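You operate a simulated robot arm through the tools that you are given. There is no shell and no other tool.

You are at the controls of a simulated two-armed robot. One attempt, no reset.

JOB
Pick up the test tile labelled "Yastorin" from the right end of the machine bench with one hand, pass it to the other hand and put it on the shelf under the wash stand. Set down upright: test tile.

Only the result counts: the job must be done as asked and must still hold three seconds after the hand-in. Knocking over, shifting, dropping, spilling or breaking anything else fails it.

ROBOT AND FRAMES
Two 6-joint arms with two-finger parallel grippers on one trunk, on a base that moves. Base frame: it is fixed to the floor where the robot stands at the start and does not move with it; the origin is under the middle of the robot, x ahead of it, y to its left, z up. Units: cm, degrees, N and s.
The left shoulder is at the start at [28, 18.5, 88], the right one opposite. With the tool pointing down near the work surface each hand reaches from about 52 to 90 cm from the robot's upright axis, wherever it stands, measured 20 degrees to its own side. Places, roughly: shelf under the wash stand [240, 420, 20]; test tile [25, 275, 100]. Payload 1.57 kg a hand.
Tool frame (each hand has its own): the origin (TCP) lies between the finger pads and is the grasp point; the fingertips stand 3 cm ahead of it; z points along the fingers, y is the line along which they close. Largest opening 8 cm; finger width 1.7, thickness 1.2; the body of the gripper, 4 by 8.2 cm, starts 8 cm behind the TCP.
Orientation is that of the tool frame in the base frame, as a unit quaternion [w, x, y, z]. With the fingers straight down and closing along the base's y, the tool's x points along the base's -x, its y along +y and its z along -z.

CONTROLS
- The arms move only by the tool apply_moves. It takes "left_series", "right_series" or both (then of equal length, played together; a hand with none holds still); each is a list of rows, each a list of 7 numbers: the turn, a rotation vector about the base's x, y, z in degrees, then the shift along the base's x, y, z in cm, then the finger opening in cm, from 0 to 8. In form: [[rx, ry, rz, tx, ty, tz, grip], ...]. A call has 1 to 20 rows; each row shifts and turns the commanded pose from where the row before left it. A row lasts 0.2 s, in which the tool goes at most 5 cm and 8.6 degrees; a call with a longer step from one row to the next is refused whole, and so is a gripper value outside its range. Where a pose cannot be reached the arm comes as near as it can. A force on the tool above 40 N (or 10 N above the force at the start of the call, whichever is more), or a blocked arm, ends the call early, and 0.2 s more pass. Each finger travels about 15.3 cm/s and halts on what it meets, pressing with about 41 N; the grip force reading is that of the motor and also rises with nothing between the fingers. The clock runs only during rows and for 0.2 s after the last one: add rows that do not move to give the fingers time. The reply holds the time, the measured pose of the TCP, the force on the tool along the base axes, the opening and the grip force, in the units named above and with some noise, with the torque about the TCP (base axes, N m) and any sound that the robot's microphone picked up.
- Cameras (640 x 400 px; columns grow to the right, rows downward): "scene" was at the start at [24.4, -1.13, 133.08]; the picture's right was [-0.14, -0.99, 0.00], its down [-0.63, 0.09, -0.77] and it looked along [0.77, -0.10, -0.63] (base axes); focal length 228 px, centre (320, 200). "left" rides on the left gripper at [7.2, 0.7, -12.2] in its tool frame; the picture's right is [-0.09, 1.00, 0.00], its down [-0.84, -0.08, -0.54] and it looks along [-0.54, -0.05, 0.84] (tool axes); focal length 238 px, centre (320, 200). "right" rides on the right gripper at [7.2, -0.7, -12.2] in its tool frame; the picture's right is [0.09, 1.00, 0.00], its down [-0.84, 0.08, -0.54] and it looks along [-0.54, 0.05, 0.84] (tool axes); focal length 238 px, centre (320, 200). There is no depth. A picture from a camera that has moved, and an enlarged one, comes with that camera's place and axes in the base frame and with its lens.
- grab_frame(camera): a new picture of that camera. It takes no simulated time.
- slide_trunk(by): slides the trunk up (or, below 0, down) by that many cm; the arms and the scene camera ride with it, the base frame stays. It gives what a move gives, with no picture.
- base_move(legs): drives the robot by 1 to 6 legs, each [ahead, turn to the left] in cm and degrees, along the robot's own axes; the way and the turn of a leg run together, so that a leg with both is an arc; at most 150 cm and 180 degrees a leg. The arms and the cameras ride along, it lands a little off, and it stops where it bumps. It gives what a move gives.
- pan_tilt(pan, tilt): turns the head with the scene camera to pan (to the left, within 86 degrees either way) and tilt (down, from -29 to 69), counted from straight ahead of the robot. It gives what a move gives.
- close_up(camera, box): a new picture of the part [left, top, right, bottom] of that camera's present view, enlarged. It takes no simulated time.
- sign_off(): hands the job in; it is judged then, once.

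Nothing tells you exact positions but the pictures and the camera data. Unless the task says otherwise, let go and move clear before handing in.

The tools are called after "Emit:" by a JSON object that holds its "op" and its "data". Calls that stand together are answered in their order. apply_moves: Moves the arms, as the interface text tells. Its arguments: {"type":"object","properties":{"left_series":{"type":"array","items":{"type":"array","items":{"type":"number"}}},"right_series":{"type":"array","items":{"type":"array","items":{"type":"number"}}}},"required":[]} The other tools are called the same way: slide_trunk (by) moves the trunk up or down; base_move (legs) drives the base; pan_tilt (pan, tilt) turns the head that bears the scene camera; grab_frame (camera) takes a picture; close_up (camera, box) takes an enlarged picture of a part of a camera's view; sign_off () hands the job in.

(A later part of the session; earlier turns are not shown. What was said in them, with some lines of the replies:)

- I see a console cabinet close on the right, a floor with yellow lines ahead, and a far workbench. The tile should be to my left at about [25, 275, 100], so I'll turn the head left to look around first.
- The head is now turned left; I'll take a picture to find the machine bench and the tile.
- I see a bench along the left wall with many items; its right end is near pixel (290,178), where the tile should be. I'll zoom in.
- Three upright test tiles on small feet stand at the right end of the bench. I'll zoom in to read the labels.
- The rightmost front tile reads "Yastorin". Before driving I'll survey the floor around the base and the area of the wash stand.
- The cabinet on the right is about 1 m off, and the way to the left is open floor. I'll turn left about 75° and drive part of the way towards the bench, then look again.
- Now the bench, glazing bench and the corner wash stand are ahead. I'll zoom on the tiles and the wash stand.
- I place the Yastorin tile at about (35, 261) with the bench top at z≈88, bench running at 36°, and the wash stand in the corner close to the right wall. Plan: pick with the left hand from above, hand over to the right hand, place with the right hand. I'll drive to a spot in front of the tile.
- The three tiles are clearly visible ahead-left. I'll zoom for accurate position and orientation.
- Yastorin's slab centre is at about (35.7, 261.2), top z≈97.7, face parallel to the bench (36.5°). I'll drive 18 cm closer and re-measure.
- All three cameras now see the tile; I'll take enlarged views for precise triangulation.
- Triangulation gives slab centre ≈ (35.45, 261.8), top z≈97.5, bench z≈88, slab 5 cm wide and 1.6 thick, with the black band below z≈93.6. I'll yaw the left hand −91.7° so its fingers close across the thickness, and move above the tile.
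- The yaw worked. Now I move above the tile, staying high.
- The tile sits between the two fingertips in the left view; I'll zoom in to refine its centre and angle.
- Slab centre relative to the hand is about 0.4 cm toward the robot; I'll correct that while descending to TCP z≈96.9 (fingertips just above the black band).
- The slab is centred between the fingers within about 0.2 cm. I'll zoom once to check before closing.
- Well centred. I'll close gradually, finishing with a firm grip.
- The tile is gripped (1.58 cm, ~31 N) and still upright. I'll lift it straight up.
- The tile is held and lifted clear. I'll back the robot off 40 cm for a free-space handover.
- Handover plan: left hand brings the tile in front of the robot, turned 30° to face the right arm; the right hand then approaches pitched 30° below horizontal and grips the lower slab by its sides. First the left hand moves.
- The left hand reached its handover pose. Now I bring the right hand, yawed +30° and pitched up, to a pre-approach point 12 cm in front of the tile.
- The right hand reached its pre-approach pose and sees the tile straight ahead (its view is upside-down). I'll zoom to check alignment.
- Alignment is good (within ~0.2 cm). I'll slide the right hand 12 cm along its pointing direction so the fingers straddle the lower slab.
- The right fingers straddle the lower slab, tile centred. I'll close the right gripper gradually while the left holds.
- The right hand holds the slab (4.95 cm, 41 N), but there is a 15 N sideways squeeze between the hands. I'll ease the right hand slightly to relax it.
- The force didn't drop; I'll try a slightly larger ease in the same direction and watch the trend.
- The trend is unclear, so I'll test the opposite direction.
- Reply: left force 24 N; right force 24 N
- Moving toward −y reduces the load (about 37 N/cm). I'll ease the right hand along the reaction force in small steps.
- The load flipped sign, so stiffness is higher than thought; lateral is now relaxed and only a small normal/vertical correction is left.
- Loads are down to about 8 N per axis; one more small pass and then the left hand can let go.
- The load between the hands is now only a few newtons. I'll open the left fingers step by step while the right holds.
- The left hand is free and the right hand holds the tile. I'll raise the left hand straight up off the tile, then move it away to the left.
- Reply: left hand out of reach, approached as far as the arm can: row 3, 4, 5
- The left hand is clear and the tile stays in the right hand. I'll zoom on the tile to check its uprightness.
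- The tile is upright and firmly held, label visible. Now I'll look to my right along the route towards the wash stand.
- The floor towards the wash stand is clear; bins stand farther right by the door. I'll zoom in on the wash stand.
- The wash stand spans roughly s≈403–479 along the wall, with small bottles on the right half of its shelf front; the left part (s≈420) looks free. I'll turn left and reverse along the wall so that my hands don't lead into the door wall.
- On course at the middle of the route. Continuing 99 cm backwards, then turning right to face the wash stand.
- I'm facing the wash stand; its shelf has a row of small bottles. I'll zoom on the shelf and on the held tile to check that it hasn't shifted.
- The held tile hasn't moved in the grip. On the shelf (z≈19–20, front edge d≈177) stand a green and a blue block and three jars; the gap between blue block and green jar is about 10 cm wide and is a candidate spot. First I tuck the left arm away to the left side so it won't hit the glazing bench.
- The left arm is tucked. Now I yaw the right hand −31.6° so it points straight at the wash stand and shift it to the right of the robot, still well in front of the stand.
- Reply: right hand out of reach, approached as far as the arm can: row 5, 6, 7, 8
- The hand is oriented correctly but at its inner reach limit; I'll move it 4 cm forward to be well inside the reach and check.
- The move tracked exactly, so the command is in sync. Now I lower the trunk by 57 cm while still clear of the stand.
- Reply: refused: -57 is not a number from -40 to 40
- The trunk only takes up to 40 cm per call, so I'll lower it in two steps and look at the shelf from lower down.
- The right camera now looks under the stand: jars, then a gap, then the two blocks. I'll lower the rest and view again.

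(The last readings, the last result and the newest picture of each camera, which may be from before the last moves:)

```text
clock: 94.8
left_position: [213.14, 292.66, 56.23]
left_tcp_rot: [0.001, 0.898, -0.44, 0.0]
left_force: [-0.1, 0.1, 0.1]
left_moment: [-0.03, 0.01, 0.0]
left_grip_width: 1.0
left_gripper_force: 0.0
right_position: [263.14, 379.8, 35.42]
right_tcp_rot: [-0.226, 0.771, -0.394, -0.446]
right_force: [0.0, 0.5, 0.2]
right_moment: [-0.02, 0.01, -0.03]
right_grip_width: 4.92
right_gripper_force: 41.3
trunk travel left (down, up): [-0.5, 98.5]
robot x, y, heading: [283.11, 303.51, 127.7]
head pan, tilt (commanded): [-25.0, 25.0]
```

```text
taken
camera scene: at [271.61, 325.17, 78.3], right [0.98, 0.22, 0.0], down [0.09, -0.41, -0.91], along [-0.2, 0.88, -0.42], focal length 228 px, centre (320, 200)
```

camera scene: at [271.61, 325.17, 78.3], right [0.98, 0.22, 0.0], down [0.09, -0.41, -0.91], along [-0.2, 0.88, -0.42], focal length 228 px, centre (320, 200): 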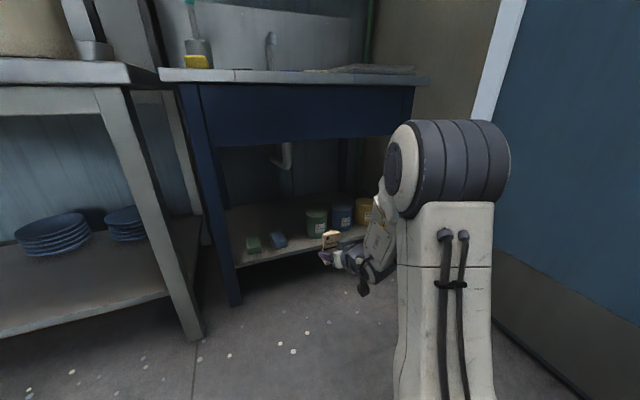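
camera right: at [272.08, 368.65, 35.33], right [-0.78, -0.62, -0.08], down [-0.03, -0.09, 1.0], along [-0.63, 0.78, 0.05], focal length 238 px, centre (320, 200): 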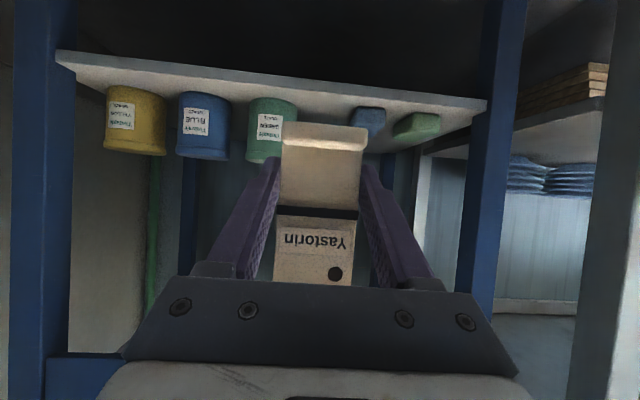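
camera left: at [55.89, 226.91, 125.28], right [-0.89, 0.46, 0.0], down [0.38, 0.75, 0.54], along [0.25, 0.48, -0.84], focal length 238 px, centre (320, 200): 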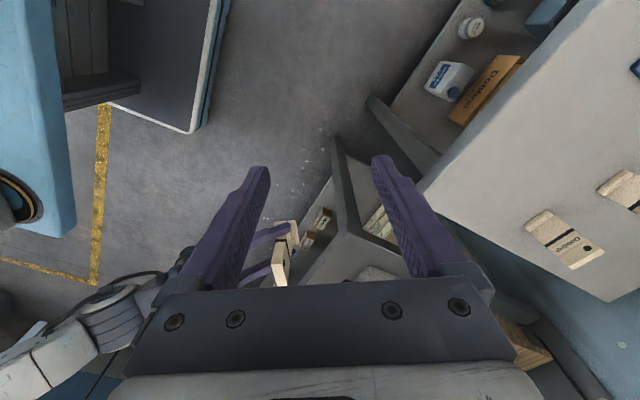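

Very clear view. I'll zoom both cameras on the gap to measure it.

Emit:
{"op": "close_up", "data": {"camera": "right", "box": [230, 60, 450, 180]}}

Emit:
{"op": "close_up", "data": {"camera": "scene", "box": [220, 180, 390, 290]}}

```text
2.91 times, centred on (340, 120) of right
camera zoom: at [272.08, 368.65, 35.32], right [-0.78, -0.62, -0.08], down [-0.03, -0.09, 1.0], along [-0.63, 0.78, 0.05], focal length 693 px, centre (262, 433)
```

zoom: 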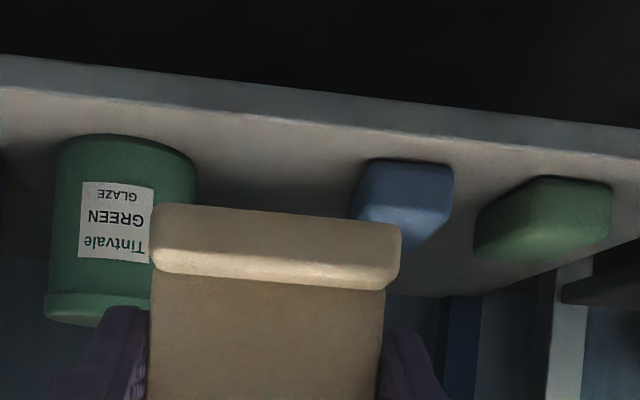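

```text
3.64 times, centred on (305, 235) of scene
camera zoom: at [271.61, 325.17, 78.3], right [0.98, 0.22, 0.0], down [0.09, -0.41, -0.91], along [-0.2, 0.88, -0.42], focal length 830 px, centre (374, 73)
```

zoom: 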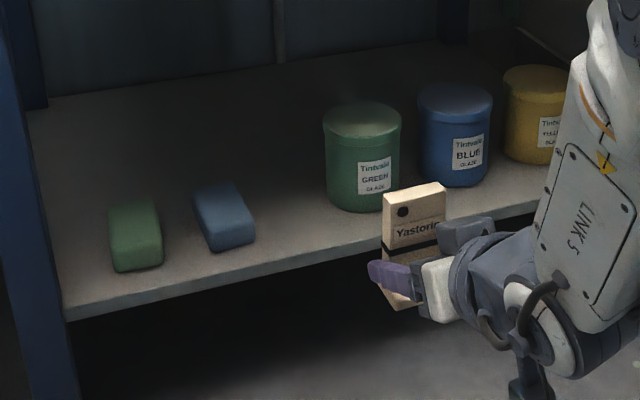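

Measured: shelf top z≈20.0, front edge d≈176.3, blue block's right edge s≈429.6, green jar's left edge s≈440.6 – an 11 cm gap centred at s≈435.1. I'll drive 15 cm forward, keeping the tile still in front of and above the shelf.

Emit:
{"op": "base_move", "data": {"legs": [[15, 0]]}}

Emit:
{"op": "grab_frame", "data": {"camera": "right"}}

Emit:
{"op": "grab_frame", "data": {"camera": "scene"}}

```text
clock: 96.1
left_position: [203.85, 304.95, 56.23]
left_tcp_rot: [0.0, 0.897, -0.442, 0.0]
left_force: [0.3, 0.0, -0.8]
left_moment: [-0.03, -0.01, -0.01]
left_grip_width: 1.01
left_gripper_force: 0.0
right_position: [254.07, 391.96, 35.4]
right_tcp_rot: [-0.227, 0.771, -0.395, -0.445]
right_force: [-0.2, 0.3, -0.4]
right_moment: [-0.04, -0.03, -0.01]
right_grip_width: 4.91
right_gripper_force: 41.0
trunk travel left (down, up): [-0.5, 98.5]
robot x, y, heading: [274.16, 315.41, 127.5]
head pan, tilt (commanded): [-25.0, 25.0]
```

```text
taken
camera right: at [262.9, 380.79, 35.32], right [-0.78, -0.62, -0.08], down [-0.03, -0.09, 1.0], along [-0.62, 0.78, 0.05], focal length 238 px, centre (320, 200)
```

right: 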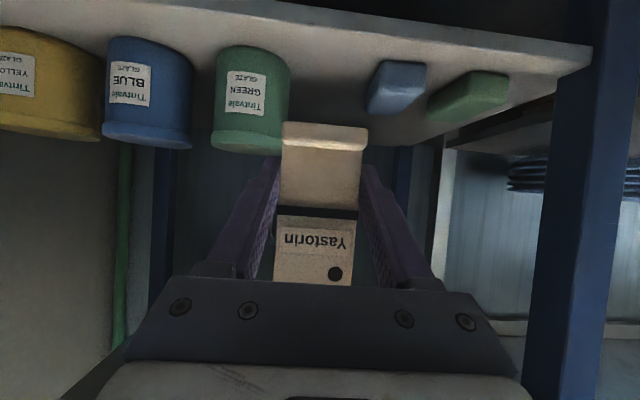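

```text
taken
camera scene: at [262.34, 337.32, 78.3], right [0.98, 0.22, 0.0], down [0.09, -0.41, -0.91], along [-0.2, 0.88, -0.42], focal length 228 px, centre (320, 200)
```

scene: 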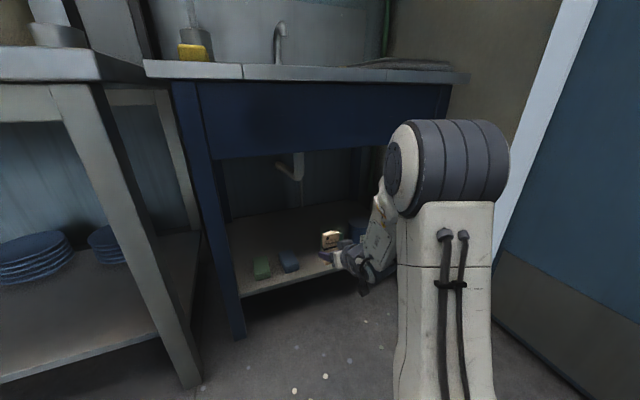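

Now re-measuring the gap from this closer position.

Emit:
{"op": "close_up", "data": {"camera": "right", "box": [200, 20, 460, 170]}}

Emit:
{"op": "close_up", "data": {"camera": "scene", "box": [230, 200, 390, 310]}}

```text
2.46 times, centred on (330, 95) of right
camera zoom: at [262.9, 380.79, 35.32], right [-0.78, -0.62, -0.08], down [-0.03, -0.09, 1.0], along [-0.62, 0.78, 0.05], focal length 587 px, centre (295, 458)
```

zoom: 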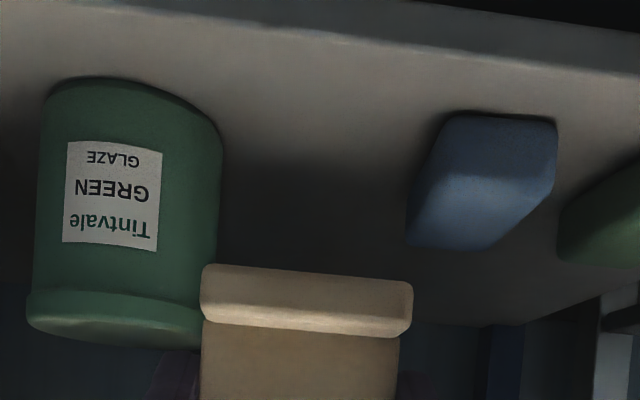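

```text
3.64 times, centred on (310, 255) of scene
camera zoom: at [262.34, 337.32, 78.3], right [0.98, 0.22, 0.0], down [0.09, -0.41, -0.91], along [-0.2, 0.88, -0.42], focal length 830 px, centre (356, 0)
```

zoom: 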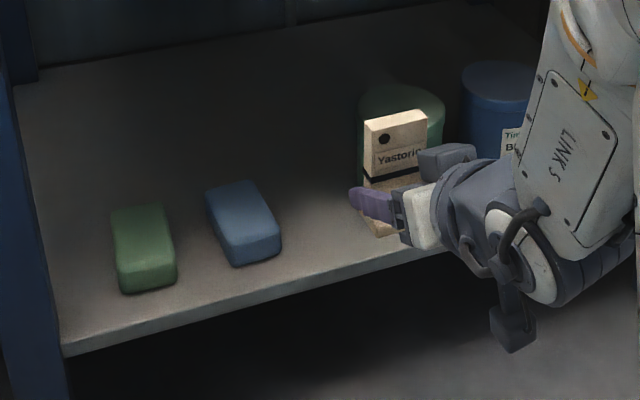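

Gap centre confirmed at s≈435.0; the hand is at s≈436. I'll shift 1 cm left, lower to 4 cm above the shelf, still outside it.

Emit:
{"op": "apply_moves", "data": {"right_series": [[0, 0, 0, -0.27, -0.2, -2.6, 0], [0, 0, 0, -0.27, -0.2, -2.6, 0], [0, 0, 0, -0.27, -0.19, -2.6, 0], [0, 0, 0, 0, 0, 0, 0]]}}

Emit:
{"op": "grab_frame", "data": {"camera": "right"}}

```text
clock: 97.1
left_position: [203.77, 305.0, 56.31]
left_tcp_rot: [0.0, 0.897, -0.442, 0.0]
left_force: [-0.6, 0.4, 0.6]
left_moment: [-0.01, -0.01, -0.01]
left_grip_width: 1.0
left_gripper_force: 0.0
right_position: [253.64, 392.42, 29.02]
right_tcp_rot: [-0.22, 0.771, -0.397, -0.446]
right_force: [-0.5, -0.4, 0.4]
right_moment: [-0.01, -0.01, 0.02]
right_grip_width: 4.91
right_gripper_force: 41.2
right hand out of reach, approached as far as the arm can: row 3
trunk travel left (down, up): [-0.5, 98.5]
robot x, y, heading: [273.92, 315.48, 127.1]
head pan, tilt (commanded): [-25.0, 25.0]
```

```text
taken
camera right: at [262.48, 381.37, 29.05], right [-0.78, -0.62, -0.06], down [-0.02, -0.07, 1.0], along [-0.63, 0.78, 0.04], focal length 238 px, centre (320, 200)
```

right: 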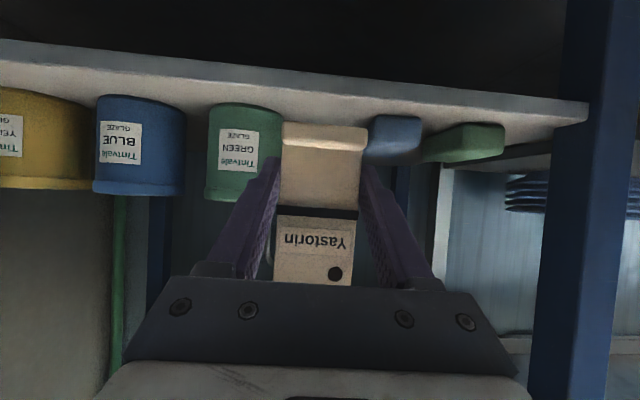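

The arm is at its inner/low reach limit there (z=29, with a ~0.9° roll error). Moving forward restores reach, so I'll go 4 cm forward, 1 cm left and undo the roll, still outside the shelf, then re-check.

Emit:
{"op": "apply_moves", "data": {"right_series": [[0, 0, 0, -1.18, 1.62, 0, 0], [0.25, -0.35, 0, -1.18, 1.62, 0, 0], [0.25, -0.35, 0, -0.81, -0.59, 0, 0], [0, 0, 0, 0, 0, 0, 0], [0, 0, 0, 0, 0, 0, 0]]}}

Emit:
{"op": "grab_frame", "data": {"camera": "right"}}

Emit:
{"op": "grab_frame", "data": {"camera": "scene"}}

```text
clock: 98.3
left_position: [203.81, 305.0, 56.35]
left_tcp_rot: [0.0, 0.897, -0.442, -0.001]
left_force: [0.1, 0.2, -0.3]
left_moment: [0.02, 0.03, -0.01]
left_grip_width: 0.98
left_gripper_force: 0.0
right_position: [250.4, 395.38, 29.26]
right_tcp_rot: [-0.227, 0.773, -0.392, -0.443]
right_force: [0.2, 0.1, -0.5]
right_moment: [-0.04, -0.02, 0.0]
right_grip_width: 4.88
right_gripper_force: 40.8
right hand out of reach, approached as far as the arm can: row 3
trunk travel left (down, up): [-0.5, 98.5]
robot x, y, heading: [274.27, 315.49, 127.4]
head pan, tilt (commanded): [-25.0, 25.0]
```

```text
taken
camera right: at [259.29, 384.26, 29.25], right [-0.78, -0.62, -0.08], down [-0.04, -0.09, 1.0], along [-0.63, 0.78, 0.04], focal length 238 px, centre (320, 200)
```

right: 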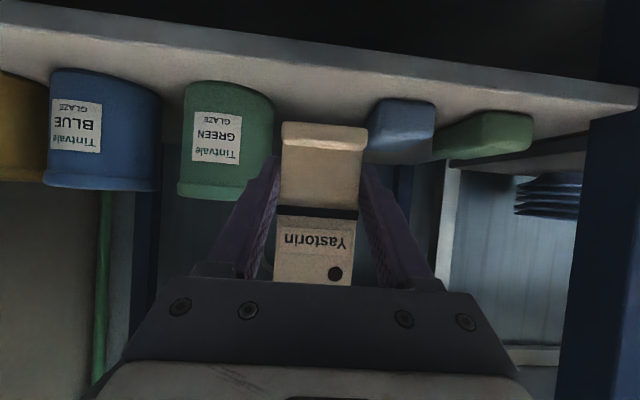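

```text
taken
camera scene: at [262.34, 337.32, 78.3], right [0.98, 0.22, 0.0], down [0.09, -0.41, -0.91], along [-0.2, 0.88, -0.42], focal length 228 px, centre (320, 200)
```

scene: 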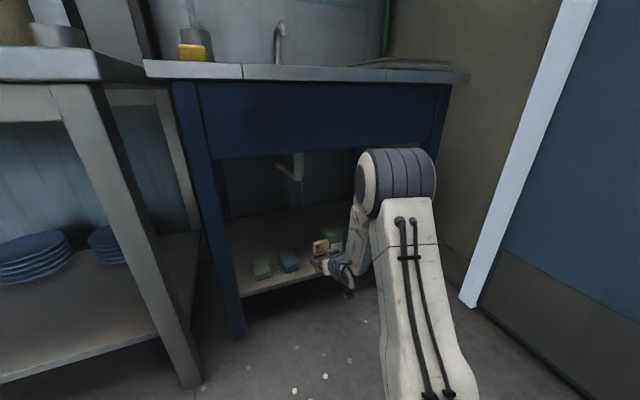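

Orientation and lateral position are right (s≈435.1, roll ≈0), elbow is well clear of the stand. I'll move in 11.2 cm at ~5.6 cm above the shelf.

Emit:
{"op": "apply_moves", "data": {"right_series": [[0, 0, 0, -1.318, 1.811, 0, 0], [0, 0, 0, -1.318, 1.811, 0, 0], [0, 0, 0, -1.318, 1.811, 0, 0], [0, 0, 0, -1.318, 1.811, 0, 0], [0, 0, 0, -1.318, 1.811, 0, 0], [0, 0, 0, 0, 0, 0, 0], [0, 0, 0, 0, 0, 0, 0]]}}

Emit:
{"op": "grab_frame", "data": {"camera": "right"}}

Emit:
{"op": "grab_frame", "data": {"camera": "scene"}}

```text
clock: 99.9
left_position: [203.83, 304.96, 56.37]
left_tcp_rot: [0.0, 0.897, -0.441, 0.001]
left_force: [0.0, 0.3, -0.5]
left_moment: [0.01, 0.01, 0.04]
left_grip_width: 1.0
left_gripper_force: 0.1
right_position: [244.02, 404.27, 29.34]
right_tcp_rot: [-0.232, 0.773, -0.392, -0.442]
right_force: [-0.7, -0.8, 0.7]
right_moment: [-0.02, -0.03, 0.02]
right_grip_width: 4.9
right_gripper_force: 40.8
trunk travel left (down, up): [-0.5, 98.5]
robot x, y, heading: [273.83, 315.69, 127.5]
head pan, tilt (commanded): [-25.0, 25.0]
```

```text
taken
camera right: at [252.79, 393.31, 29.22], right [-0.78, -0.62, -0.09], down [-0.04, -0.09, 0.99], along [-0.62, 0.78, 0.05], focal length 238 px, centre (320, 200)
```

right: 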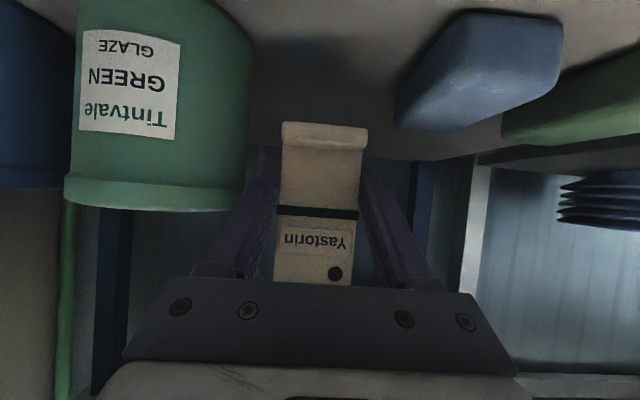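

```text
taken
camera scene: at [262.33, 337.32, 78.3], right [0.98, 0.22, 0.0], down [0.09, -0.41, -0.91], along [-0.2, 0.88, -0.42], focal length 228 px, centre (320, 200)
```

scene: 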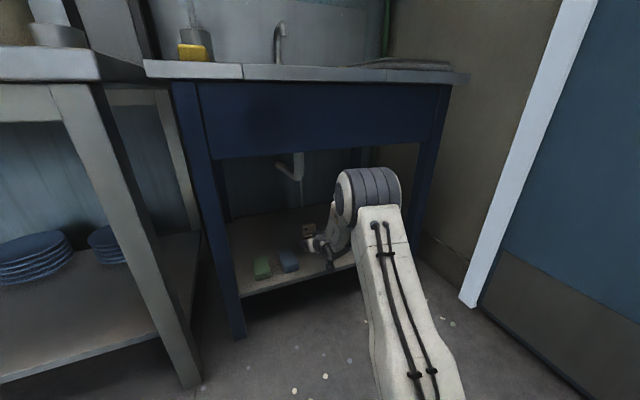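

The tile is over its spot (s≈435.2, d≈184.3), centred in the gap. I'll undo the small −0.7° roll and lower to just above the shelf.

Emit:
{"op": "apply_moves", "data": {"right_series": [[-0.44, 0.6, 0, 0, 0, -1.5, 0], [0, 0, 0, 0, 0, -1.5, 0], [0, 0, 0, 0, 0, -1.0, 0], [0, 0, 0, 0, 0, -0.7, 0], [0, 0, 0, 0, 0, 0, 0], [0, 0, 0, 0, 0, 0, 0]]}}

Emit:
{"op": "grab_frame", "data": {"camera": "right"}}

Emit:
{"op": "close_up", "data": {"camera": "scene", "box": [230, 200, 390, 310]}}

```text
clock: 101.3
left_position: [203.76, 305.0, 56.07]
left_tcp_rot: [0.0, 0.897, -0.442, 0.0]
left_force: [0.3, -0.3, 0.9]
left_moment: [-0.01, -0.02, 0.02]
left_grip_width: 1.0
left_gripper_force: 0.0
right_position: [243.95, 404.29, 24.47]
right_tcp_rot: [-0.228, 0.771, -0.395, -0.444]
right_force: [-0.4, 0.1, -0.4]
right_moment: [-0.01, 0.0, -0.04]
right_grip_width: 4.9
right_gripper_force: 41.5
trunk travel left (down, up): [-0.5, 98.5]
robot x, y, heading: [273.96, 315.6, 127.6]
head pan, tilt (commanded): [-25.0, 25.0]
```

```text
taken
camera right: at [252.71, 393.22, 24.35], right [-0.78, -0.62, -0.08], down [-0.03, -0.09, 1.0], along [-0.62, 0.78, 0.05], focal length 238 px, centre (320, 200)
```

right: 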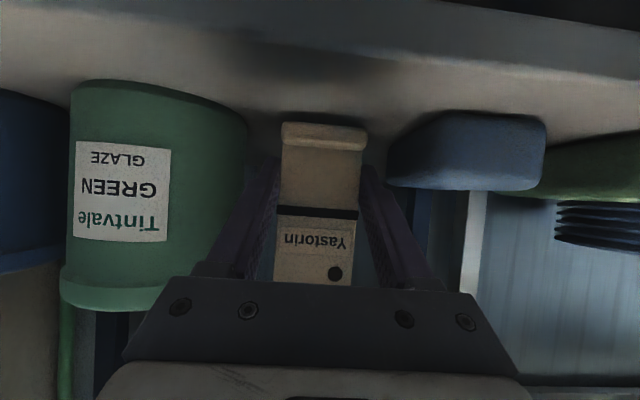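

```text
3.64 times, centred on (310, 255) of scene
camera zoom: at [262.34, 337.32, 78.3], right [0.98, 0.22, 0.0], down [0.09, -0.41, -0.91], along [-0.2, 0.88, -0.42], focal length 830 px, centre (356, 0)
```

zoom: 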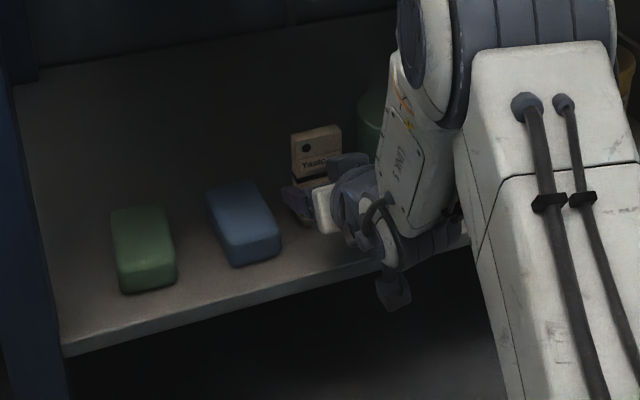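

Tile base is about 0.8 cm above the shelf, centred between jar and block. I'll lower in small steps watching for contact force.

Emit:
{"op": "apply_moves", "data": {"right_series": [[0, 0, 0, 0, 0, -0.2, 0], [0, 0, 0, 0, 0, -0.2, 0], [0, 0, 0, 0, 0, 0, 0], [0, 0, 0, 0, 0, 0, 0]]}}

Emit:
{"op": "close_up", "data": {"camera": "right", "box": [240, 80, 400, 180]}}

```text
clock: 102.3
left_position: [203.77, 305.08, 56.22]
left_tcp_rot: [0.0, 0.897, -0.441, 0.0]
left_force: [0.6, -0.3, 0.1]
left_moment: [0.05, 0.03, 0.01]
left_grip_width: 0.99
left_gripper_force: 0.1
right_position: [243.95, 404.44, 24.1]
right_tcp_rot: [-0.227, 0.772, -0.394, -0.445]
right_force: [-0.2, 0.1, 0.4]
right_moment: [0.01, 0.04, 0.0]
right_grip_width: 4.9
right_gripper_force: 41.1
trunk travel left (down, up): [-0.5, 98.5]
robot x, y, heading: [274.25, 315.28, 127.6]
head pan, tilt (commanded): [-25.0, 25.0]
```

```text
4.00 times, centred on (320, 130) of right
camera zoom: at [252.68, 393.26, 23.99], right [-0.78, -0.62, -0.08], down [-0.03, -0.09, 1.0], along [-0.62, 0.78, 0.05], focal length 953 px, centre (320, 480)
```

zoom: 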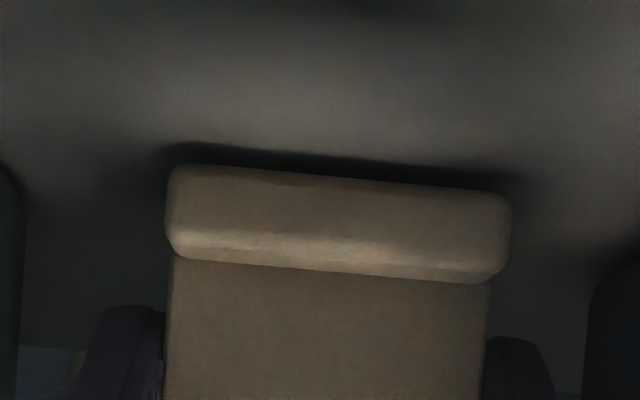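

The shadow gap below the foot is only about 0.3 cm. Lowering further in small steps.

Emit:
{"op": "apply_moves", "data": {"right_series": [[0, 0, 0, 0, 0, -0.12, 0], [0, 0, 0, 0, 0, -0.12, 0], [0, 0, 0, 0, 0, 0, 0], [0, 0, 0, 0, 0, 0, 0]]}}

Emit:
{"op": "close_up", "data": {"camera": "right", "box": [240, 80, 400, 180]}}

```text
clock: 103.3
left_position: [203.83, 305.02, 56.19]
left_tcp_rot: [0.0, 0.897, -0.442, 0.0]
left_force: [-0.4, -0.2, -0.7]
left_moment: [0.01, 0.03, 0.0]
left_grip_width: 1.01
left_gripper_force: 0.1
right_position: [243.97, 404.36, 23.84]
right_tcp_rot: [-0.228, 0.771, -0.395, -0.445]
right_force: [-0.4, -0.4, 0.1]
right_moment: [0.02, 0.0, -0.02]
right_grip_width: 4.9
right_gripper_force: 40.7
trunk travel left (down, up): [-0.5, 98.5]
robot x, y, heading: [274.39, 315.36, 127.5]
head pan, tilt (commanded): [-25.0, 25.0]
```

```text
4.00 times, centred on (320, 130) of right
camera zoom: at [252.72, 393.23, 23.77], right [-0.78, -0.62, -0.08], down [-0.03, -0.09, 1.0], along [-0.62, 0.78, 0.05], focal length 953 px, centre (320, 480)
```

zoom: 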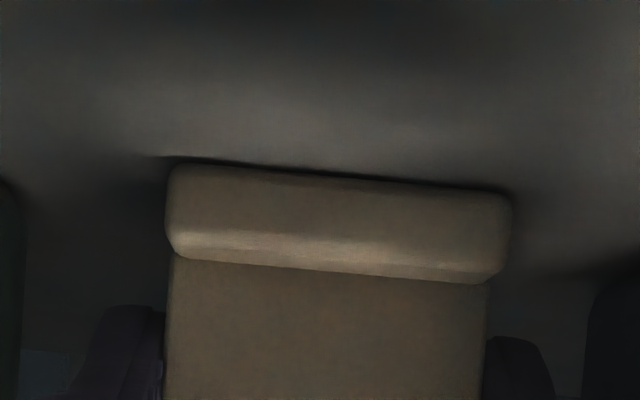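

The gap has nearly closed and is even across the foot. A few more fine steps.

Emit:
{"op": "apply_moves", "data": {"right_series": [[0, 0, 0, 0, 0, -0.06, 0], [0, 0, 0, 0, 0, -0.05, 0], [0, 0, 0, 0, 0, 0, 0], [0, 0, 0, 0, 0, 0, 0]]}}

Emit:
{"op": "close_up", "data": {"camera": "right", "box": [240, 80, 400, 180]}}

```text
clock: 104.3
left_position: [203.82, 304.96, 56.3]
left_tcp_rot: [0.0, 0.898, -0.441, 0.0]
left_force: [0.2, 0.0, 0.1]
left_moment: [0.01, -0.03, 0.01]
left_grip_width: 1.0
left_gripper_force: 0.0
right_position: [243.98, 404.43, 23.91]
right_tcp_rot: [-0.227, 0.771, -0.394, -0.445]
right_force: [-0.7, -0.5, 3.4]
right_moment: [-0.03, -0.07, -0.01]
right_grip_width: 4.91
right_gripper_force: 41.0
trunk travel left (down, up): [-0.5, 98.5]
robot x, y, heading: [274.06, 315.78, 127.4]
head pan, tilt (commanded): [-25.0, 25.0]
```

```text
4.00 times, centred on (320, 130) of right
camera zoom: at [252.72, 393.23, 23.73], right [-0.78, -0.62, -0.08], down [-0.03, -0.09, 1.0], along [-0.62, 0.78, 0.05], focal length 953 px, centre (320, 480)
```

zoom: 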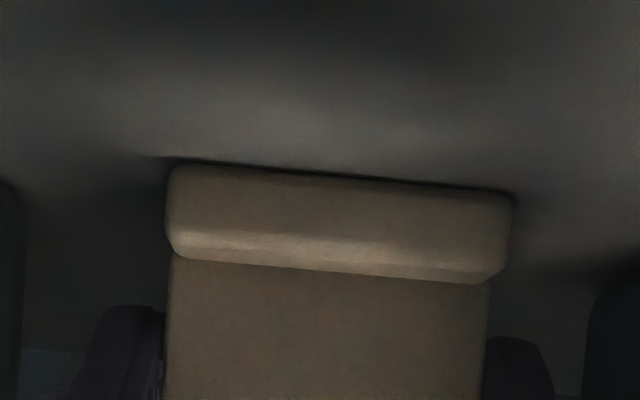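

Contact: +3.4 N upward on the tool, tile sits on the shelf. I'll press a hair more to seat it, then open the fingers only slightly (to 6.0 cm) because of the neighbours on both sides.

Emit:
{"op": "apply_moves", "data": {"right_series": [[0, 0, 0, 0, 0, -0.03, 0], [0, 0, 0, 0, 0, 0, 0], [0, 0, 0, 0, 0, 0, 0]]}}

```text
clock: 105.1
left_position: [203.87, 305.01, 56.18]
left_tcp_rot: [0.0, 0.897, -0.442, 0.002]
left_force: [0.0, 0.4, -0.7]
left_moment: [0.02, 0.01, -0.02]
left_grip_width: 1.0
left_gripper_force: 0.0
right_position: [244.01, 404.31, 23.82]
right_tcp_rot: [-0.228, 0.771, -0.395, -0.445]
right_force: [0.8, 0.8, 7.8]
right_moment: [-0.03, -0.09, 0.01]
right_grip_width: 4.91
right_gripper_force: 41.4
trunk travel left (down, up): [-0.5, 98.5]
robot x, y, heading: [274.32, 315.44, 127.1]
head pan, tilt (commanded): [-25.0, 25.0]
```

Seated with 7.8 N. Now opening the fingers gradually.

Emit:
{"op": "apply_moves", "data": {"right_series": [[0, 0, 0, 0, 0, 0.03, 4.8], [0, 0, 0, 0, 0, 0, 4.95], [0, 0, 0, 0, 0, 0, 5.1], [0, 0, 0, 0, 0, 0, 5.3], [0, 0, 0, 0, 0, 0, 5.6], [0, 0, 0, 0, 0, 0, 6.0], [0, 0, 0, 0, 0, 0, 6.0]]}}

Emit:
{"op": "grab_frame", "data": {"camera": "right"}}

Emit:
{"op": "close_up", "data": {"camera": "scene", "box": [230, 200, 390, 310]}}

```text
clock: 106.7
left_position: [203.78, 304.93, 56.19]
left_tcp_rot: [-0.001, 0.897, -0.442, 0.0]
left_force: [-0.9, 0.3, -0.5]
left_moment: [-0.02, 0.01, 0.03]
left_grip_width: 1.0
left_gripper_force: 0.1
right_position: [243.91, 404.3, 23.83]
right_tcp_rot: [-0.228, 0.771, -0.395, -0.444]
right_force: [-0.2, 0.1, -0.1]
right_moment: [-0.04, -0.01, 0.02]
right_grip_width: 6.01
right_gripper_force: 0.1
trunk travel left (down, up): [-0.5, 98.5]
robot x, y, heading: [274.37, 315.79, 127.2]
head pan, tilt (commanded): [-25.0, 25.0]
```

```text
taken
camera right: at [252.74, 393.22, 23.72], right [-0.78, -0.62, -0.08], down [-0.03, -0.09, 1.0], along [-0.62, 0.78, 0.05], focal length 238 px, centre (320, 200)
```

right: 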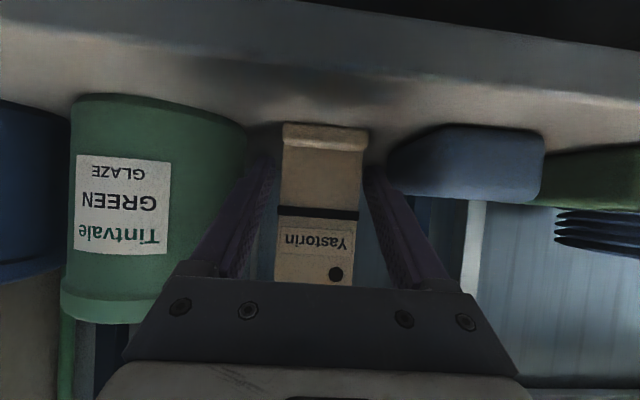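

```text
3.64 times, centred on (310, 255) of scene
camera zoom: at [262.34, 337.31, 78.3], right [0.98, 0.22, 0.0], down [0.09, -0.41, -0.91], along [-0.2, 0.88, -0.42], focal length 830 px, centre (356, 0)
```

zoom: 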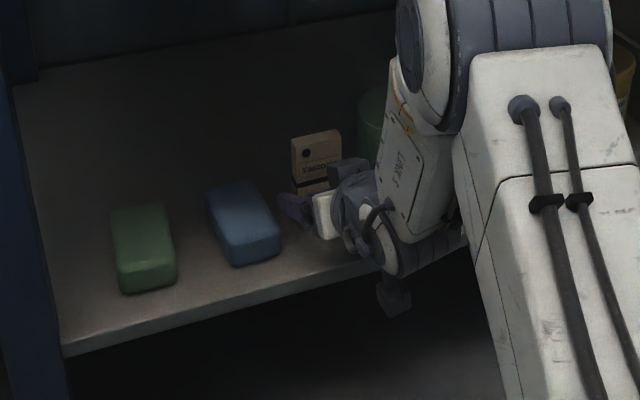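

The tile is released and standing. I'll zoom to check finger clearances on both sides before backing out.

Emit:
{"op": "close_up", "data": {"camera": "right", "box": [220, 90, 420, 290]}}

```text
2.00 times, centred on (320, 190) of right
camera zoom: at [252.74, 393.22, 23.72], right [-0.78, -0.62, -0.08], down [-0.03, -0.09, 1.0], along [-0.62, 0.78, 0.05], focal length 477 px, centre (320, 220)
```

zoom: 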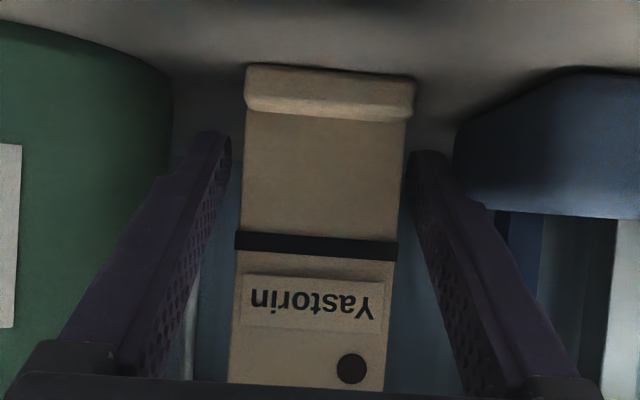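

Clearances are ~0.4 cm on one side and ~0.15 cm on the other. I'll centre the hand by 0.12 cm and back out along the finger direction slowly.

Emit:
{"op": "apply_moves", "data": {"right_series": [[0, 0, 0, -0.1, -0.07, 0, 6.1], [0, 0, 0, 0, 0, 0, 6.1], [0, 0, 0, 0.255, -0.35, 0.25, 6.1], [0, 0, 0, 0.51, -0.7, 0.5, 6.1], [0, 0, 0, 0.51, -0.7, 0.5, 6.1], [0, 0, 0, 0.51, -0.7, 0.5, 6.1], [0, 0, 0, 0.51, -0.7, 0.5, 6.1], [0, 0, 0, 0, 0, 0, 6.1]]}}

Emit:
{"op": "grab_frame", "data": {"camera": "right"}}

```text
clock: 108.5
left_position: [203.84, 304.98, 56.3]
left_tcp_rot: [0.0, 0.897, -0.442, 0.0]
left_force: [0.3, -0.6, -0.3]
left_moment: [0.01, -0.03, 0.0]
left_grip_width: 1.0
left_gripper_force: 0.1
right_position: [246.29, 401.03, 26.09]
right_tcp_rot: [-0.228, 0.771, -0.394, -0.446]
right_force: [0.3, 0.9, 0.7]
right_moment: [-0.01, 0.0, 0.03]
right_grip_width: 6.08
right_gripper_force: 0.1
trunk travel left (down, up): [-0.5, 98.5]
robot x, y, heading: [273.86, 315.6, 127.6]
head pan, tilt (commanded): [-25.0, 25.0]
```

```text
taken
camera right: at [254.99, 389.97, 25.99], right [-0.78, -0.62, -0.08], down [-0.03, -0.09, 1.0], along [-0.62, 0.78, 0.05], focal length 238 px, centre (320, 200)
```

right: 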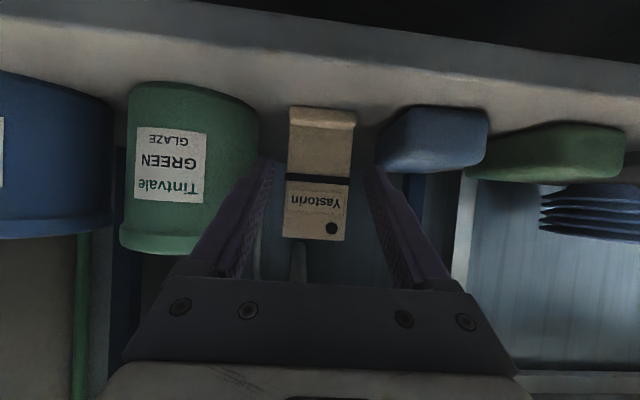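

The tile stands upright and free. Continuing to back out along the same line.

Emit:
{"op": "apply_moves", "data": {"right_series": [[0, 0, 0, 0.51, -0.7, 0.5, 6.1], [0, 0, 0, 0.51, -0.7, 0.5, 6.1], [0, 0, 0, 0.51, -0.7, 0.5, 6.1], [0, 0, 0, 0.51, -0.7, 0.5, 6.1], [0, 0, 0, 0.51, -0.7, 0.5, 6.1], [0, 0, 0, 0, 0, 0, 6.1]]}}

Emit:
{"op": "grab_frame", "data": {"camera": "right"}}

```text
clock: 109.9
left_position: [203.83, 305.04, 56.21]
left_tcp_rot: [0.0, 0.897, -0.442, 0.0]
left_force: [-0.6, 0.7, 0.5]
left_moment: [-0.02, 0.0, -0.02]
left_grip_width: 0.99
left_gripper_force: 0.1
right_position: [248.68, 397.45, 28.54]
right_tcp_rot: [-0.228, 0.771, -0.395, -0.444]
right_force: [0.4, 0.2, -0.1]
right_moment: [-0.03, 0.05, -0.02]
right_grip_width: 6.09
right_gripper_force: 0.1
trunk travel left (down, up): [-0.5, 98.5]
robot x, y, heading: [274.52, 315.81, 127.6]
head pan, tilt (commanded): [-25.0, 25.0]
```

```text
taken
camera right: at [257.49, 386.38, 28.42], right [-0.78, -0.62, -0.08], down [-0.03, -0.09, 1.0], along [-0.62, 0.78, 0.05], focal length 238 px, centre (320, 200)
```

right: 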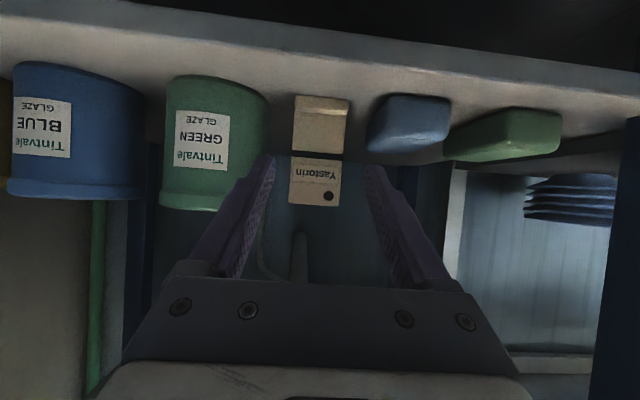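

The fingers are clear of the tile. I'll back the base 30 cm away and inspect the shelf.

Emit:
{"op": "base_move", "data": {"legs": [[-30, 0]]}}

Emit:
{"op": "grab_frame", "data": {"camera": "right"}}

Emit:
{"op": "pan_tilt", "data": {"pan": -18, "tilt": 22}}

Emit:
{"op": "grab_frame", "data": {"camera": "scene"}}

```text
clock: 112.0
left_position: [222.71, 280.09, 56.28]
left_tcp_rot: [0.0, 0.899, -0.438, 0.0]
left_force: [0.2, -0.4, 0.3]
left_moment: [-0.04, -0.02, -0.04]
left_grip_width: 1.0
left_gripper_force: 0.1
right_position: [267.04, 372.89, 28.45]
right_tcp_rot: [-0.227, 0.772, -0.393, -0.445]
right_force: [0.6, 0.7, -0.2]
right_moment: [0.0, -0.03, 0.02]
right_grip_width: 6.1
right_gripper_force: 0.1
trunk travel left (down, up): [-0.5, 98.5]
robot x, y, heading: [293.22, 291.41, 128.0]
head pan, tilt (commanded): [-25.0, 25.0]
```

```text
taken
camera right: at [275.91, 361.86, 28.41], right [-0.78, -0.62, -0.08], down [-0.03, -0.09, 1.0], along [-0.63, 0.78, 0.05], focal length 238 px, centre (320, 200)
```

right: 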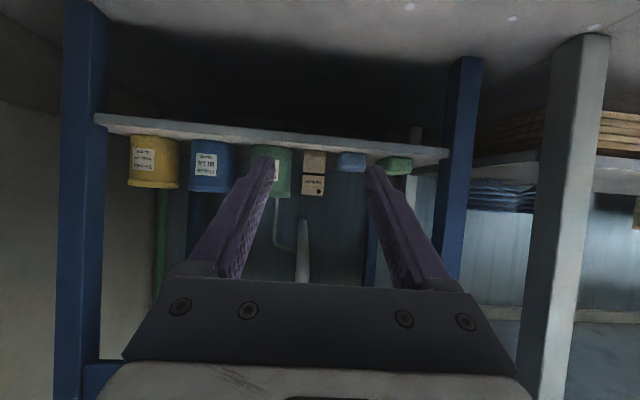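

```text
clock: 112.7
left_position: [222.65, 280.14, 56.33]
left_tcp_rot: [0.0, 0.899, -0.438, -0.001]
left_force: [-0.1, 0.1, 0.2]
left_moment: [0.01, 0.02, 0.02]
left_grip_width: 1.0
left_gripper_force: 0.1
right_position: [267.12, 372.91, 28.47]
right_tcp_rot: [-0.226, 0.773, -0.392, -0.444]
right_force: [0.1, -0.8, -0.4]
right_moment: [-0.01, -0.05, 0.0]
right_grip_width: 6.09
right_gripper_force: 0.1
trunk travel left (down, up): [-0.5, 98.5]
robot x, y, heading: [293.02, 291.36, 128.0]
head pan, tilt (commanded): [-18.0, 22.0]
```

```text
taken
camera scene: at [279.98, 312.57, 78.78], right [0.94, 0.34, 0.0], down [0.13, -0.35, -0.93], along [-0.31, 0.87, -0.37], focal length 228 px, centre (320, 200)
```

scene: 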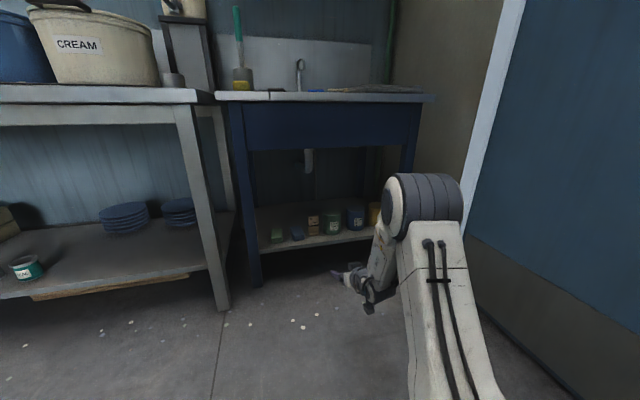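

I've backed off; the tile can be seen standing on the shelf between the blue block and the green jar. A final close look.

Emit:
{"op": "close_up", "data": {"camera": "scene", "box": [250, 190, 390, 270]}}

Emit:
{"op": "close_up", "data": {"camera": "right", "box": [100, 100, 460, 220]}}

```text
4.57 times, centred on (320, 230) of scene
camera zoom: at [279.98, 312.57, 78.78], right [0.94, 0.34, 0.0], down [0.13, -0.35, -0.93], along [-0.31, 0.87, -0.37], focal length 1043 px, centre (320, 63)
```

zoom: 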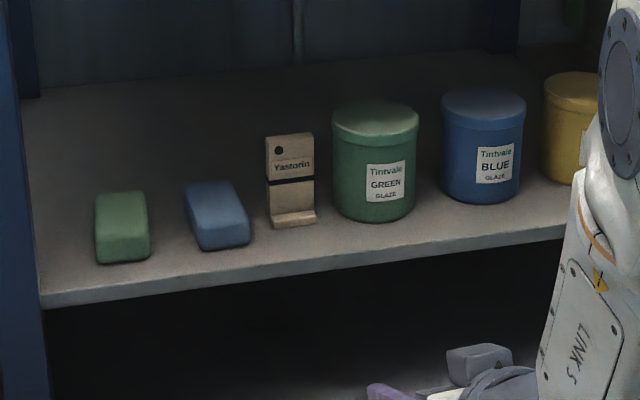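

```text
1.78 times, centred on (280, 160) of right
camera zoom: at [275.92, 361.86, 28.41], right [-0.78, -0.62, -0.08], down [-0.03, -0.09, 1.0], along [-0.63, 0.78, 0.05], focal length 424 px, centre (391, 271)
```

zoom: 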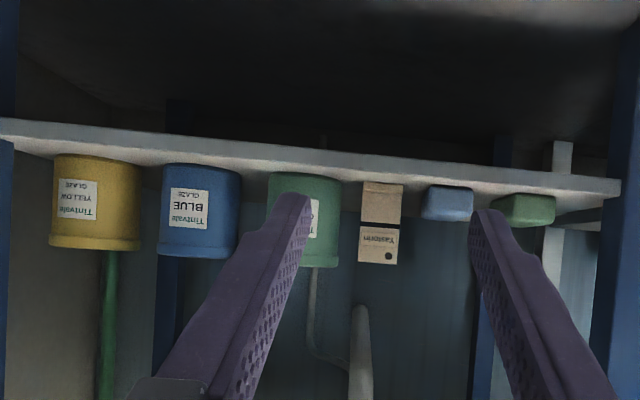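

The Yastorin tile stands upright on the shelf between the blue block and the green jar. As far as I can see, nothing next to it has moved, and both hands are clear, so I'm handing in.

Emit:
{"op": "sign_off", "data": {}}

```text
The job is handed in.
```

The "Yastorin" test tile is standing upright on the shelf under the wash stand, and the job is handed in.

I picked it up from the machine bench with the left hand and passed it to the right hand in open space. The right hand then set it down between the blue block and the green jar, about 8 cm back from the shelf's front edge. The last pictures showed the tile upright with its label facing out. Nothing next to it appeared to have moved.

Both hands had let go, and the robot had backed 30 cm away before I handed in. I got no result back beyond confirmation of the hand-in.
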